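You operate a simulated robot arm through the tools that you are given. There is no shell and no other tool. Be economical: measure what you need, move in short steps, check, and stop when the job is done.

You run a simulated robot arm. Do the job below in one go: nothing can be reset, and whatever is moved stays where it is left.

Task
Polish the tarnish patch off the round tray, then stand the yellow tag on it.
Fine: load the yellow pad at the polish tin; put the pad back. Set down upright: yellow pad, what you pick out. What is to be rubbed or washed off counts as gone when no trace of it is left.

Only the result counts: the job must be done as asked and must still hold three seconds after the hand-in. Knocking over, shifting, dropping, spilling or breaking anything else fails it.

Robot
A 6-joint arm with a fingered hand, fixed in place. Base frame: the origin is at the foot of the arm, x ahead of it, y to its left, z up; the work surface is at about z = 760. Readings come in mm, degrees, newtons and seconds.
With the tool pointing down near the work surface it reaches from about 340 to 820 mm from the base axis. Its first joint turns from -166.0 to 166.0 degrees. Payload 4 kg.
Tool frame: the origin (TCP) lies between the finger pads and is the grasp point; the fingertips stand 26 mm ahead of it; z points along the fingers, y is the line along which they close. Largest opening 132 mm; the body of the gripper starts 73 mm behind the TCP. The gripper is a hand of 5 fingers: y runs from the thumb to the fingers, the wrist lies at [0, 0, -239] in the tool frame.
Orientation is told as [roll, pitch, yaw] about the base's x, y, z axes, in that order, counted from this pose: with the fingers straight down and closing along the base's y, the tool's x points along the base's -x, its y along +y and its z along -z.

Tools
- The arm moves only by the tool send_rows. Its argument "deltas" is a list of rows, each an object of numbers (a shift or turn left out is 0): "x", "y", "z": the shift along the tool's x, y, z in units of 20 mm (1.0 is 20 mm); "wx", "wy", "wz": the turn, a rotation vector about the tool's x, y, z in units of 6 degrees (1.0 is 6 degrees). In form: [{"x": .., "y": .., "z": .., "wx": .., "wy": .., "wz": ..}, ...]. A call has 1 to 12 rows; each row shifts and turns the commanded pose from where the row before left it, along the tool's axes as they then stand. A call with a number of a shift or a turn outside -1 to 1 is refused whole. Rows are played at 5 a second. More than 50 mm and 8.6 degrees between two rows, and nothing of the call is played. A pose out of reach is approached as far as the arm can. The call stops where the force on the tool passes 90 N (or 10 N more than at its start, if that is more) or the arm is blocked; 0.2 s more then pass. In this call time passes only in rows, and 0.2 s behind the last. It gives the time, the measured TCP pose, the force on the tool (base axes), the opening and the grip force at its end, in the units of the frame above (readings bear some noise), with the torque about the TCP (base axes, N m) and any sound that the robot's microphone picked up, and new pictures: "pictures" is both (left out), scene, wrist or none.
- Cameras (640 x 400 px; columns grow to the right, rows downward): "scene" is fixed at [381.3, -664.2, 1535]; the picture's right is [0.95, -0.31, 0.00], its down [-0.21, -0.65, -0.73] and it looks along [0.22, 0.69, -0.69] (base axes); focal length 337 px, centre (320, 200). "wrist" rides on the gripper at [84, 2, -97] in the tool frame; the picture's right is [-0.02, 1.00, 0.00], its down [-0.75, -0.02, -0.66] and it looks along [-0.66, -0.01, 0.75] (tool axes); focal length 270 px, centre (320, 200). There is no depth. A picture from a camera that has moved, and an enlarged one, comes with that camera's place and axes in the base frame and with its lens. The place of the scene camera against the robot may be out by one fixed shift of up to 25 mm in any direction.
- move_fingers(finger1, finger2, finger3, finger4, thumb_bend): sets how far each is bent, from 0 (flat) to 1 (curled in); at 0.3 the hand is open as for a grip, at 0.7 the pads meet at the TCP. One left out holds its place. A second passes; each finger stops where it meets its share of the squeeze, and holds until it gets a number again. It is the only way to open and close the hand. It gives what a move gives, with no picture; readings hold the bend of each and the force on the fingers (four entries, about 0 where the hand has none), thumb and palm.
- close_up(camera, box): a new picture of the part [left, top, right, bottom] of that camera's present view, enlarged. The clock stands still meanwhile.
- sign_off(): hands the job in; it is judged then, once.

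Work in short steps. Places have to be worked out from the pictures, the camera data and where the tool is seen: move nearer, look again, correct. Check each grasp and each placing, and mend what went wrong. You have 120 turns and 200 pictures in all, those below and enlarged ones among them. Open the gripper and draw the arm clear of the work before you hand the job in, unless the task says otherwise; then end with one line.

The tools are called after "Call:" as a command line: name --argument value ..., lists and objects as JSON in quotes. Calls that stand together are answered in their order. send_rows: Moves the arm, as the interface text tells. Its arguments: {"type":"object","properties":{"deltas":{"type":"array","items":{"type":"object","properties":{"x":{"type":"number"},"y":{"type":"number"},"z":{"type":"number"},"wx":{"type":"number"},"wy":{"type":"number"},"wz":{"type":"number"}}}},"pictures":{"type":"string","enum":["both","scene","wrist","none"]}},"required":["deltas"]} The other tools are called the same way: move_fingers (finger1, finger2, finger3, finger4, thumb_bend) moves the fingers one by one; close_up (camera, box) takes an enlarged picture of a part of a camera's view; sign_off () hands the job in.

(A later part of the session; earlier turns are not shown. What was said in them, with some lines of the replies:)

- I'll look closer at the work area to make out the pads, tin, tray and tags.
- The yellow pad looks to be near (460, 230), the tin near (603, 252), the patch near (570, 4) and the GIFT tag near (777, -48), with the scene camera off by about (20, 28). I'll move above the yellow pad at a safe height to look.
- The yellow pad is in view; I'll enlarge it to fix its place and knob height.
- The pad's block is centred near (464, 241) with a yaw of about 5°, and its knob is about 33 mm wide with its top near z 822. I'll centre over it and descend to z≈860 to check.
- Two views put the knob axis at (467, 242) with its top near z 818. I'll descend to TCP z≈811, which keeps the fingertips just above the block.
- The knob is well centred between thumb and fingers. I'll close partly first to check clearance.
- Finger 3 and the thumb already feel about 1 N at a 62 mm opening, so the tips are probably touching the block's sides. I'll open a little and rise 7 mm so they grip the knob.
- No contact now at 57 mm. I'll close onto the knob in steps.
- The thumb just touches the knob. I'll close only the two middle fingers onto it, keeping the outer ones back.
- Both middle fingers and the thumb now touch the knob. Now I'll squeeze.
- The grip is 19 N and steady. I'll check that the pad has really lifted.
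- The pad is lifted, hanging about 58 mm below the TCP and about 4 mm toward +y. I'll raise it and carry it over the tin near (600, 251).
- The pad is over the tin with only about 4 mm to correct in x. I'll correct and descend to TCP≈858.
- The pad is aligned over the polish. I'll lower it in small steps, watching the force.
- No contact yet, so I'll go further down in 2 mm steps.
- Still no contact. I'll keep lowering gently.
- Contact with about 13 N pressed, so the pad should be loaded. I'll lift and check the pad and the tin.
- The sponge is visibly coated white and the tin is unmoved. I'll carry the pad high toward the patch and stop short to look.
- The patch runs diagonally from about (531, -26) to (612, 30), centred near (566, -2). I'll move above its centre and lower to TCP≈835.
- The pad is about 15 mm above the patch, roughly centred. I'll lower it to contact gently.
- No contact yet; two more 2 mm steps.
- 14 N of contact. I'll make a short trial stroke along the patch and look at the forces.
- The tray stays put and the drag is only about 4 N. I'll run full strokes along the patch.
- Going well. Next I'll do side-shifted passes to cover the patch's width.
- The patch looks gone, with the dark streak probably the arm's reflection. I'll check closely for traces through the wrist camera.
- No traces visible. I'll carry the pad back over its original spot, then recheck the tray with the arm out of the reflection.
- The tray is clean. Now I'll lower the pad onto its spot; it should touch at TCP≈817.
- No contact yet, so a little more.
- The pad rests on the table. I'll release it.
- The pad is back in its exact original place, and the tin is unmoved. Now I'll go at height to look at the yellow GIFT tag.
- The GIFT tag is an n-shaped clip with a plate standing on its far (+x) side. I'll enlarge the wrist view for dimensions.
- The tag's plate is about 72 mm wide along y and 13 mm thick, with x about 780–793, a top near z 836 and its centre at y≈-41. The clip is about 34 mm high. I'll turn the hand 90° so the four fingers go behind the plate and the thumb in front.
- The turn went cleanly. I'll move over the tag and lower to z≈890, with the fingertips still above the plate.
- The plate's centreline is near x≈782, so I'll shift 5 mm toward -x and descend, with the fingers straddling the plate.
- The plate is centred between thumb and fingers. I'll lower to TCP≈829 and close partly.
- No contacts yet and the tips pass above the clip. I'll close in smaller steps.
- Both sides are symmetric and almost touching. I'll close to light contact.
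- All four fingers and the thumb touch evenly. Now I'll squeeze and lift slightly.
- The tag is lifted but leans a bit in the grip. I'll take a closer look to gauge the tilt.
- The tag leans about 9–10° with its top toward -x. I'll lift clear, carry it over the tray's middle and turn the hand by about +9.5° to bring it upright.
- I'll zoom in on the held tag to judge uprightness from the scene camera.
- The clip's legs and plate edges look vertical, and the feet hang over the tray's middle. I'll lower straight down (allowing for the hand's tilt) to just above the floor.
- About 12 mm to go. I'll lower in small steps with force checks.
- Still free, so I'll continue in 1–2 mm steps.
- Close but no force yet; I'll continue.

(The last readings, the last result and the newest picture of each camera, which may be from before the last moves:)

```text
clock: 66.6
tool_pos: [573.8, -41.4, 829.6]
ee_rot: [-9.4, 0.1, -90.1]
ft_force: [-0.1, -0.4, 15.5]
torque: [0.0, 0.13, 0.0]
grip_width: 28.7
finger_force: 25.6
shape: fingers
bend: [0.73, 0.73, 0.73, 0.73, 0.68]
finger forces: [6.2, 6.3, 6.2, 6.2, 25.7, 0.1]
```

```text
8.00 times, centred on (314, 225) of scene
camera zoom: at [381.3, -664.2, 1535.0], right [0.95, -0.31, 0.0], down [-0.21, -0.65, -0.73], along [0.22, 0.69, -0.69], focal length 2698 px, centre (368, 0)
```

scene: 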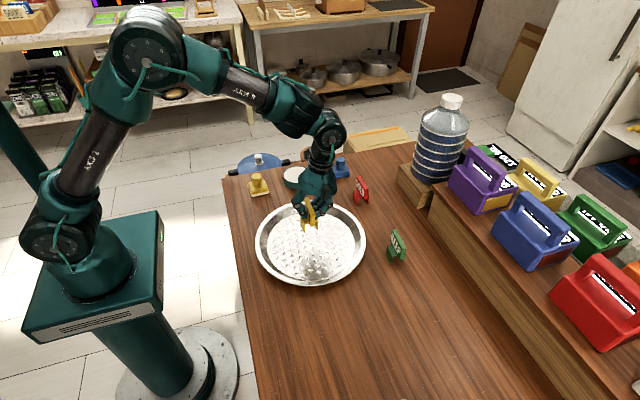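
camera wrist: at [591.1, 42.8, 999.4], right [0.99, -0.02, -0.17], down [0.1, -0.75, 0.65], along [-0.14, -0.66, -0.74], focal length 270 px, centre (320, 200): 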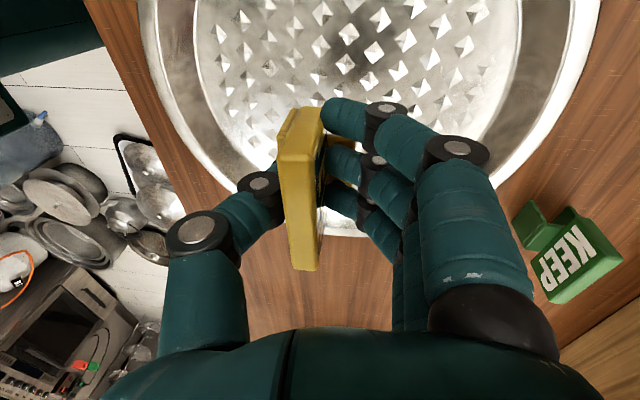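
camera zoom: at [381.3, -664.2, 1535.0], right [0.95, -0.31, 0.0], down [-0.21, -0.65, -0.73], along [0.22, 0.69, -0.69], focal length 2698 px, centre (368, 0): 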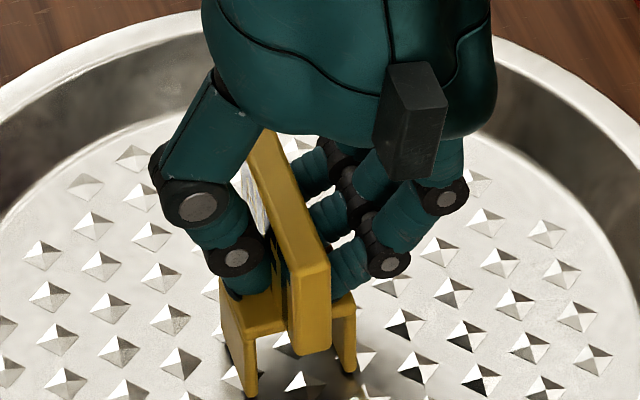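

Firm, level contact. I'll relieve the push slightly and release in two steps.

Call:
send_rows --deltas '[{"z": -0.03, "y": -0.005}, {}]' --pictures "none"

Call:
move_fingers --finger1 0.67 --finger2 0.67 --finger3 0.67 --finger4 0.67 --thumb_bend 0.64

Call:
close_up --camera "wrist" --box '[160, 60, 480, 260]'

```text
clock: 67.2
tool_pos: [572.6, -41.6, 830.8]
ee_rot: [-9.6, 0.0, -90.0]
ft_force: [0.5, -1.8, 11.3]
torque: [-0.01, 0.03, -0.03]
grip_width: 28.3
finger_force: 25.1
shape: fingers
bend: [0.73, 0.73, 0.73, 0.73, 0.68]
finger forces: [6.5, 6.5, 6.5, 6.5, 24.8, 0.0]
```

```text
clock: 68.2
tool_pos: [575.3, -42.1, 830.2]
ee_rot: [-9.4, 0.0, -90.0]
ft_force: [5.1, 0.3, 20.1]
torque: [-0.01, -0.09, -0.01]
grip_width: 32.7
finger_force: 11.5
shape: fingers
bend: [0.67, 0.71, 0.71, 0.67, 0.64]
finger forces: [0.1, 10.9, 10.6, 0.0, 1.7, 0.1]
```

```text
2.00 times, centred on (320, 160) of wrist
camera zoom: at [591.2, 42.8, 926.0], right [0.99, -0.02, -0.17], down [0.09, -0.75, 0.65], along [-0.14, -0.66, -0.74], focal length 541 px, centre (320, 280)
```

zoom: 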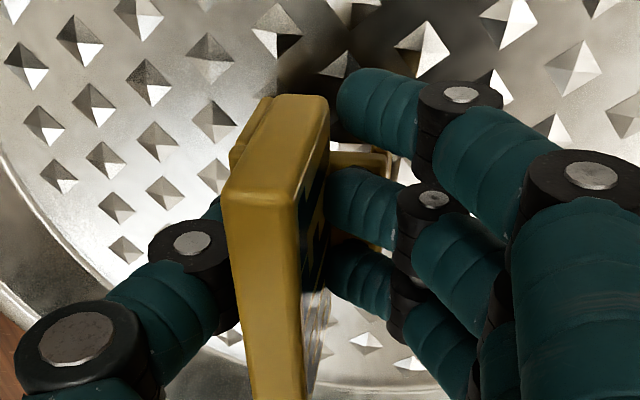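

Fingers 2 and 3 are pressing on the clip's top behind the plate (20 N down). I'll raise the hand 2 mm to relieve that.

Call:
send_rows --deltas '[{"z": -0.05, "y": -0.008}, {"z": -0.05, "y": -0.008}]' --pictures "none"

```text
clock: 68.8
tool_pos: [573.0, -42.1, 831.6]
ee_rot: [-9.7, 0.0, -90.1]
ft_force: [2.7, -0.3, 9.7]
torque: [-0.01, -0.05, 0.0]
grip_width: 32.5
finger_force: 5.9
shape: fingers
bend: [0.67, 0.7, 0.7, 0.67, 0.64]
finger forces: [0.0, 5.5, 5.4, 0.0, 0.6, 0.0]
```

Relieving well; 2 mm more.

Call:
send_rows --deltas '[{"z": -0.05, "y": -0.008}, {"z": -0.05, "y": -0.008}, {}]' --pictures "none"

Call:
close_up --camera "wrist" --box '[160, 60, 480, 260]'

Call:
close_up --camera "scene" --box '[290, 200, 338, 250]'

```text
clock: 69.6
tool_pos: [573.6, -41.9, 832.8]
ee_rot: [-9.7, 0.0, -90.0]
ft_force: [-1.0, -0.2, 1.5]
torque: [-0.01, 0.0, -0.01]
grip_width: 32.6
finger_force: 0.2
shape: fingers
bend: [0.67, 0.68, 0.68, 0.67, 0.64]
finger forces: [0.1, 0.9, 0.9, 0.1, 0.4, 0.0]
```

```text
2.00 times, centred on (320, 160) of wrist
camera zoom: at [590.4, 42.6, 929.3], right [0.99, -0.02, -0.17], down [0.1, -0.75, 0.65], along [-0.14, -0.66, -0.74], focal length 541 px, centre (320, 280)
```

zoom: 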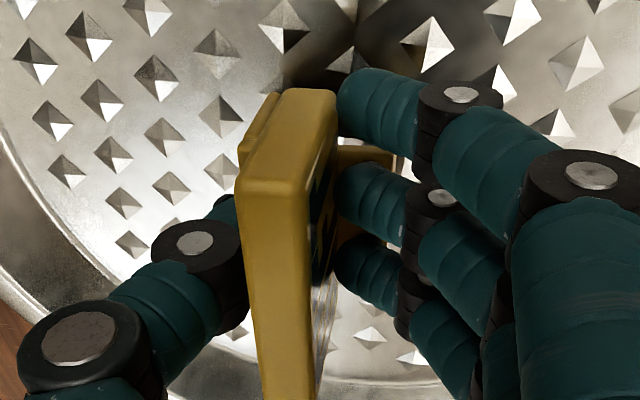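

```text
8.00 times, centred on (314, 225) of scene
camera zoom: at [381.3, -664.2, 1535.0], right [0.95, -0.31, 0.0], down [-0.21, -0.65, -0.73], along [0.22, 0.69, -0.69], focal length 2698 px, centre (368, 0)
```

zoom: 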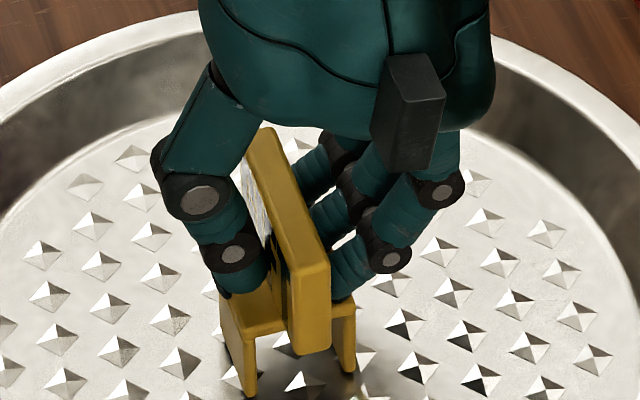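

Forces are almost gone and the tag stands level. I'll open further.

Call:
move_fingers --finger1 0.62 --finger2 0.62 --finger3 0.62 --finger4 0.62 --thumb_bend 0.6

```text
clock: 70.6
tool_pos: [573.6, -42.6, 832.8]
ee_rot: [-9.6, 0.1, -90.1]
ft_force: [-1.9, -0.7, 13.0]
torque: [0.01, 0.01, 0.0]
grip_width: 41.9
finger_force: 6.7
shape: fingers
bend: [0.62, 0.68, 0.68, 0.62, 0.6]
finger forces: [0.1, 6.5, 6.4, 0.0, 0.1, 0.0]
```

Fingers 2 and 3 swing down onto the clip as they open. I'll raise the hand another 5 mm in small steps to free them.

Call:
send_rows --deltas '[{"z": -0.05, "y": -0.008}, {"z": -0.05, "y": -0.008}, {"z": -0.05, "y": -0.008}, {"z": -0.05, "y": -0.008}, {"z": -0.05, "y": -0.008}, {}]' --pictures "none"

Call:
close_up --camera "scene" --box '[290, 200, 338, 250]'

Call:
close_up --camera "wrist" --box '[160, 60, 480, 260]'

```text
clock: 72.0
tool_pos: [573.3, -42.2, 838.8]
ee_rot: [-9.6, 0.1, -89.9]
ft_force: [0.5, 0.0, -0.3]
torque: [-0.02, -0.01, 0.01]
grip_width: 42.1
finger_force: 0.3
shape: fingers
bend: [0.62, 0.63, 0.62, 0.62, 0.6]
finger forces: [0.1, 0.3, 0.3, 0.1, 0.0, 0.0]
```

```text
8.00 times, centred on (314, 225) of scene
camera zoom: at [381.3, -664.2, 1535.0], right [0.95, -0.31, 0.0], down [-0.21, -0.65, -0.73], along [0.22, 0.69, -0.69], focal length 2698 px, centre (368, 0)
```

zoom: 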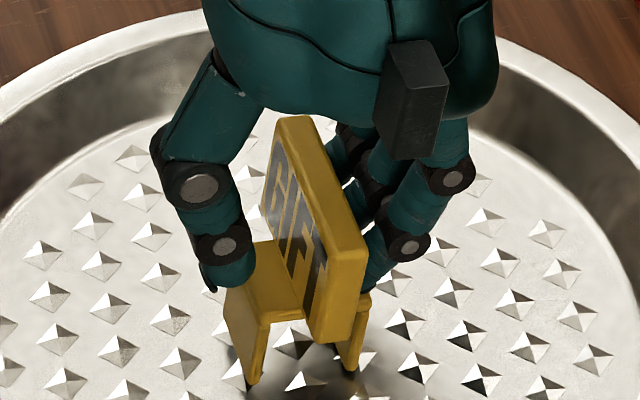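

```text
2.00 times, centred on (320, 160) of wrist
camera zoom: at [591.5, 43.3, 933.8], right [0.99, -0.02, -0.17], down [0.1, -0.75, 0.65], along [-0.14, -0.66, -0.74], focal length 541 px, centre (320, 280)
```

zoom: 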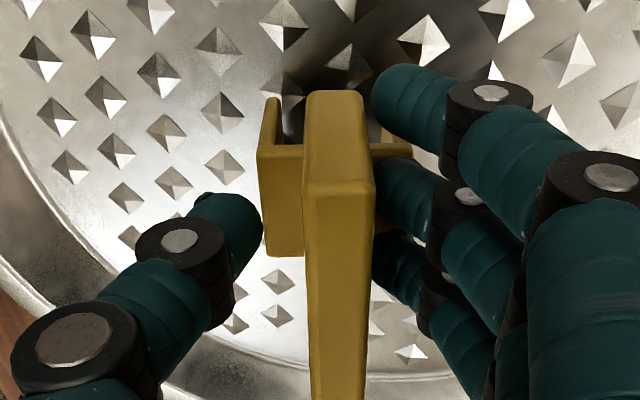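

The tag is now rocked slightly toward +x under light finger pressure (0.3 N). I'll raise a few more millimetres so it can settle back.

Call:
send_rows --deltas '[{"z": -0.05, "y": -0.008}, {"z": -0.05, "y": -0.008}, {"z": -0.05, "y": -0.008}, {}]' --pictures "none"

Call:
close_up --camera "scene" --box '[290, 200, 338, 250]'

Call:
close_up --camera "wrist" --box '[160, 60, 480, 260]'

```text
clock: 73.0
tool_pos: [572.8, -41.5, 841.2]
ee_rot: [-9.6, 0.0, -90.0]
ft_force: [0.8, -0.2, 0.2]
torque: [0.0, 0.01, 0.0]
grip_width: 42.2
finger_force: 0.1
shape: fingers
bend: [0.62, 0.62, 0.62, 0.62, 0.6]
finger forces: [0.0, 0.1, 0.0, 0.0, 0.0, 0.1]
```

```text
8.00 times, centred on (314, 225) of scene
camera zoom: at [381.3, -664.2, 1535.0], right [0.95, -0.31, 0.0], down [-0.21, -0.65, -0.73], along [0.22, 0.69, -0.69], focal length 2698 px, centre (368, 0)
```

zoom: 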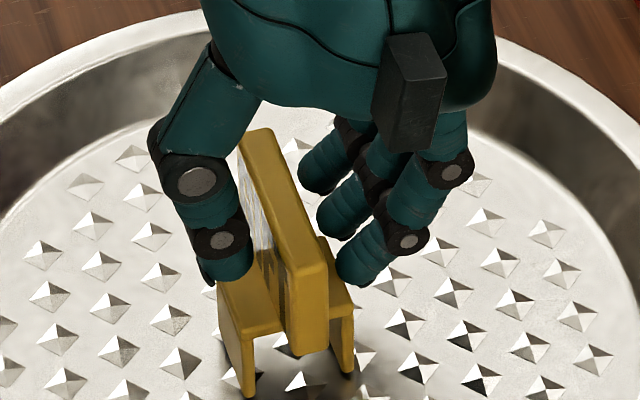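

```text
2.00 times, centred on (320, 160) of wrist
camera zoom: at [590.8, 43.1, 937.5], right [0.99, -0.02, -0.17], down [0.09, -0.75, 0.65], along [-0.14, -0.66, -0.74], focal length 541 px, centre (320, 280)
```

zoom: 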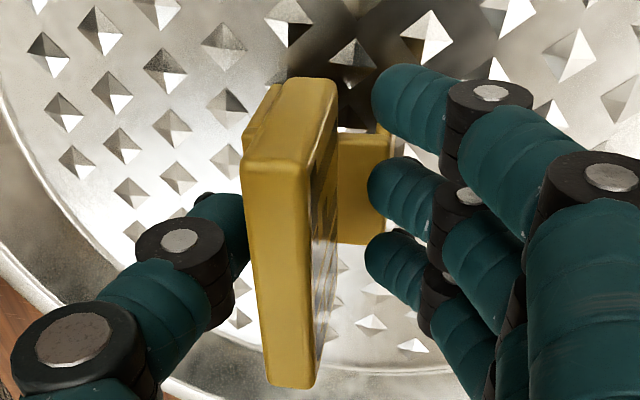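

The tag settled back upright with no contact. I'll raise vertically with the gap kept, then open wider.

Call:
send_rows --deltas '[{"z": -0.2, "y": -0.034}, {"z": -0.2, "y": -0.034}, {"z": -0.2, "y": -0.034}, {}]' --pictures "none"

Call:
move_fingers --finger1 0.5 --finger2 0.5 --finger3 0.5 --finger4 0.5 --thumb_bend 0.5

Call:
close_up --camera "scene" --box '[280, 180, 344, 250]'

```text
clock: 74.0
tool_pos: [573.3, -42.3, 852.3]
ee_rot: [-9.6, -0.1, -90.0]
ft_force: [0.3, -0.2, -0.5]
torque: [0.02, 0.03, 0.03]
grip_width: 42.1
finger_force: 0.1
shape: fingers
bend: [0.62, 0.62, 0.62, 0.62, 0.6]
finger forces: [0.0, 0.1, 0.0, 0.0, 0.0, 0.0]
```

```text
clock: 75.0
tool_pos: [573.4, -41.9, 852.9]
ee_rot: [-9.6, 0.1, -90.0]
ft_force: [-0.1, -0.3, 0.0]
torque: [0.0, 0.01, -0.05]
grip_width: 73.9
finger_force: 0.1
shape: fingers
bend: [0.5, 0.5, 0.5, 0.5, 0.5]
finger forces: [0.0, 0.0, 0.1, 0.0, 0.0, 0.1]
```

```text
5.71 times, centred on (312, 215) of scene
camera zoom: at [381.3, -664.2, 1535.0], right [0.95, -0.31, 0.0], down [-0.21, -0.65, -0.73], along [0.22, 0.69, -0.69], focal length 1928 px, centre (366, 114)
```

zoom: 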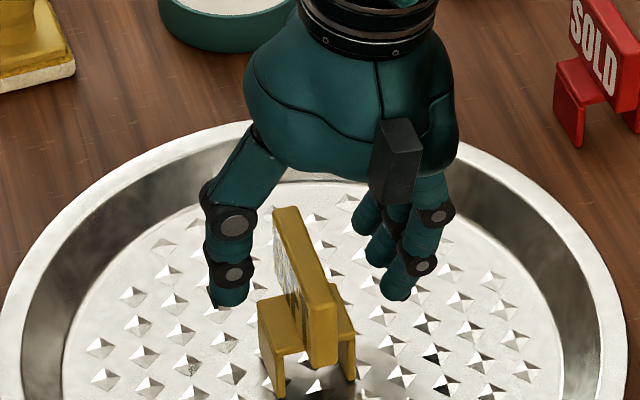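

The tag stands free and the hand straddles it with wide gaps. I'll rise straight up and away.

Call:
send_rows --deltas '[{"z": -0.8, "y": -0.135}, {"z": -0.95, "y": -0.161}, {"z": -0.95, "y": -0.161}, {"z": -0.95, "y": -0.161}, {"z": -0.95, "y": -0.161}, {"z": -0.95, "y": -0.161}, {"z": -0.95, "y": -0.161}, {"x": 0.9}, {"x": 0.9}, {"x": 0.9}, {"x": 0.9}, {"x": 0.9}]'

Call:
send_rows --deltas '[{"x": 0.9}, {"x": 0.9}, {"x": 0.9}, {"x": 0.9}, {"x": 0.9}, {"x": 0.9}]' --pictures "scene"

Call:
close_up --camera "scene" --box '[240, 180, 384, 290]'

Call:
close_up --camera "scene" --box '[280, 200, 344, 250]'

Call:
close_up --camera "wrist" --box '[0, 0, 640, 400]'

```text
clock: 77.6
tool_pos: [573.9, 49.0, 987.3]
ee_rot: [-9.5, 0.0, -89.9]
ft_force: [0.6, 0.7, -0.5]
torque: [0.01, -0.01, 0.0]
grip_width: 74.3
finger_force: 0.1
shape: fingers
bend: [0.5, 0.5, 0.5, 0.5, 0.5]
finger forces: [0.0, 0.0, 0.0, 0.0, 0.0, 0.0]
camera wrist: at [591.5, 133.6, 1082.7], right [0.99, -0.02, -0.17], down [0.1, -0.75, 0.65], along [-0.14, -0.66, -0.74], focal length 270 px, centre (320, 200)
```

scene: 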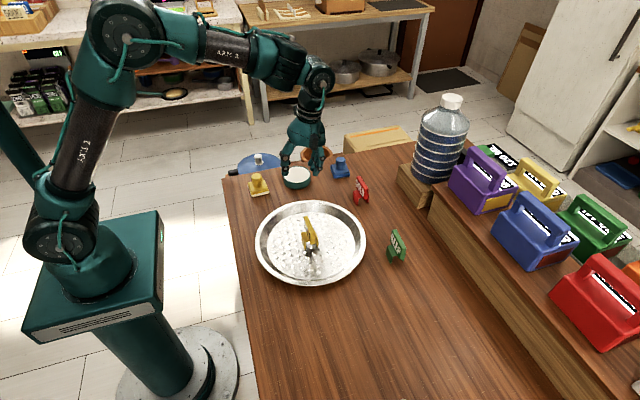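
wrist: 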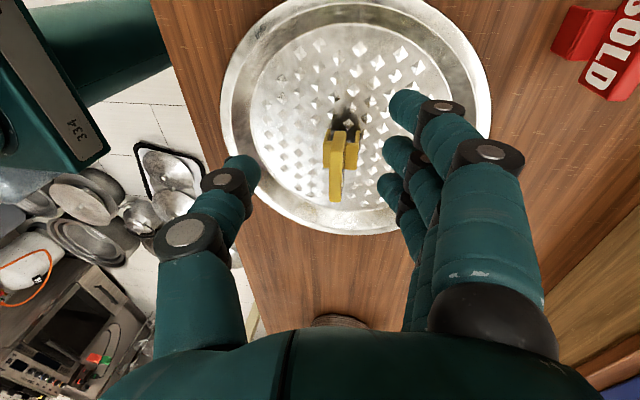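

```text
clock: 79.0
tool_pos: [574.7, 154.6, 986.2]
ee_rot: [-9.7, 0.1, -90.0]
ft_force: [0.7, -0.2, 0.1]
torque: [-0.01, -0.01, 0.02]
grip_width: 74.4
finger_force: 0.1
shape: fingers
bend: [0.5, 0.5, 0.5, 0.5, 0.5]
finger forces: [0.1, 0.0, 0.1, 0.0, 0.0, 0.0]
```

scene: 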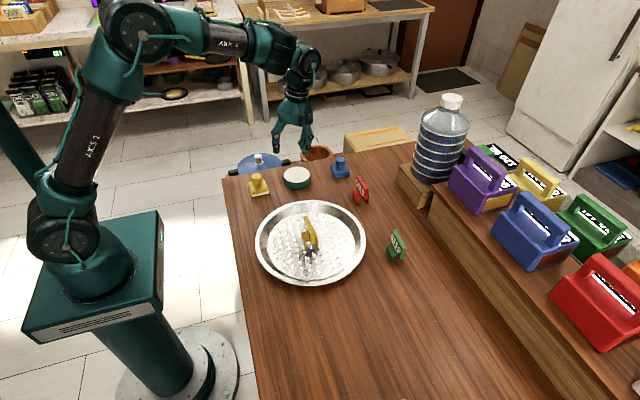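

```text
3.64 times, centred on (312, 235) of scene
camera zoom: at [381.3, -664.2, 1535.0], right [0.95, -0.31, 0.0], down [-0.21, -0.65, -0.73], along [0.22, 0.69, -0.69], focal length 1227 px, centre (349, 73)
```

zoom: 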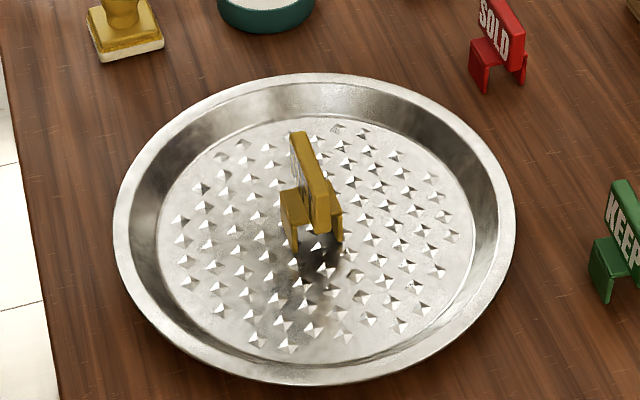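

```text
8.00 times, centred on (312, 225) of scene
camera zoom: at [381.3, -664.2, 1535.0], right [0.95, -0.31, 0.0], down [-0.21, -0.65, -0.73], along [0.22, 0.69, -0.69], focal length 2698 px, centre (384, 0)
```

zoom: 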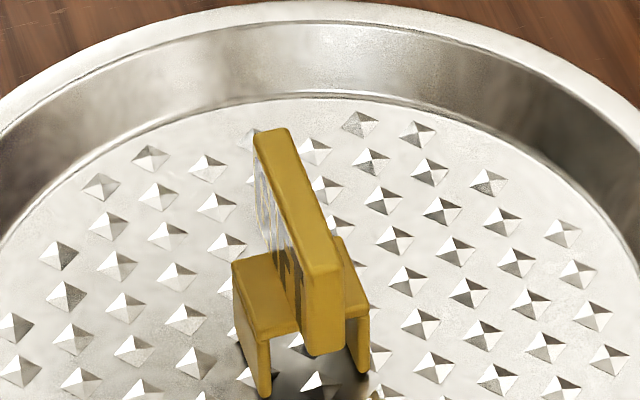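

```text
1.00 times, centred on (320, 200) of wrist
camera zoom: at [591.6, 240.4, 1082.4], right [0.99, -0.02, -0.17], down [0.1, -0.75, 0.65], along [-0.14, -0.66, -0.74], focal length 270 px, centre (320, 200)
```

zoom: 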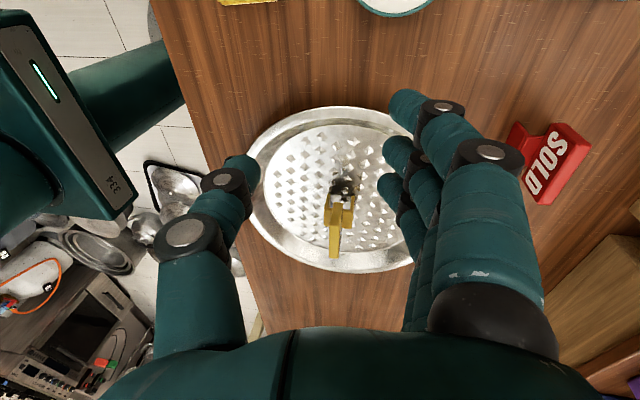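

The tag stands upright on the clean tray, the pad is home, and the tin and other items are unmoved. I'll open the hand fully and take one last look before handing in.

Call:
move_fingers --finger1 0.3 --finger2 0.3 --finger3 0.3 --finger4 0.3 --thumb_bend 0.3

Call:
close_up --camera "scene" --box '[220, 130, 420, 290]'

```text
clock: 80.0
tool_pos: [573.5, 156.4, 986.5]
ee_rot: [-9.6, 0.1, -89.9]
ft_force: [-1.0, 0.8, 0.6]
torque: [0.01, 0.02, 0.0]
grip_width: 138.3
finger_force: 0.1
shape: fingers
bend: [0.3, 0.3, 0.3, 0.3, 0.3]
finger forces: [0.1, 0.0, 0.0, 0.0, 0.1, 0.0]
```

```text
2.50 times, centred on (320, 210) of scene
camera zoom: at [381.3, -664.2, 1535.0], right [0.95, -0.31, 0.0], down [-0.21, -0.65, -0.73], along [0.22, 0.69, -0.69], focal length 843 px, centre (320, 175)
```

zoom: 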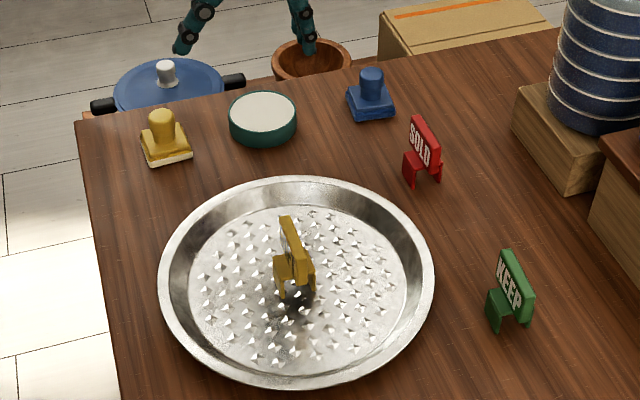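

Everything matches the starting layout except the clean tray with the tag standing on it, so I'll hand in.

Call:
sign_off

```text
The job is handed in.
```

The tarnish patch is polished off the round tray with no trace visible, the yellow GIFT tag stands upright on the tray, and the yellow pad is back upright in its original place.
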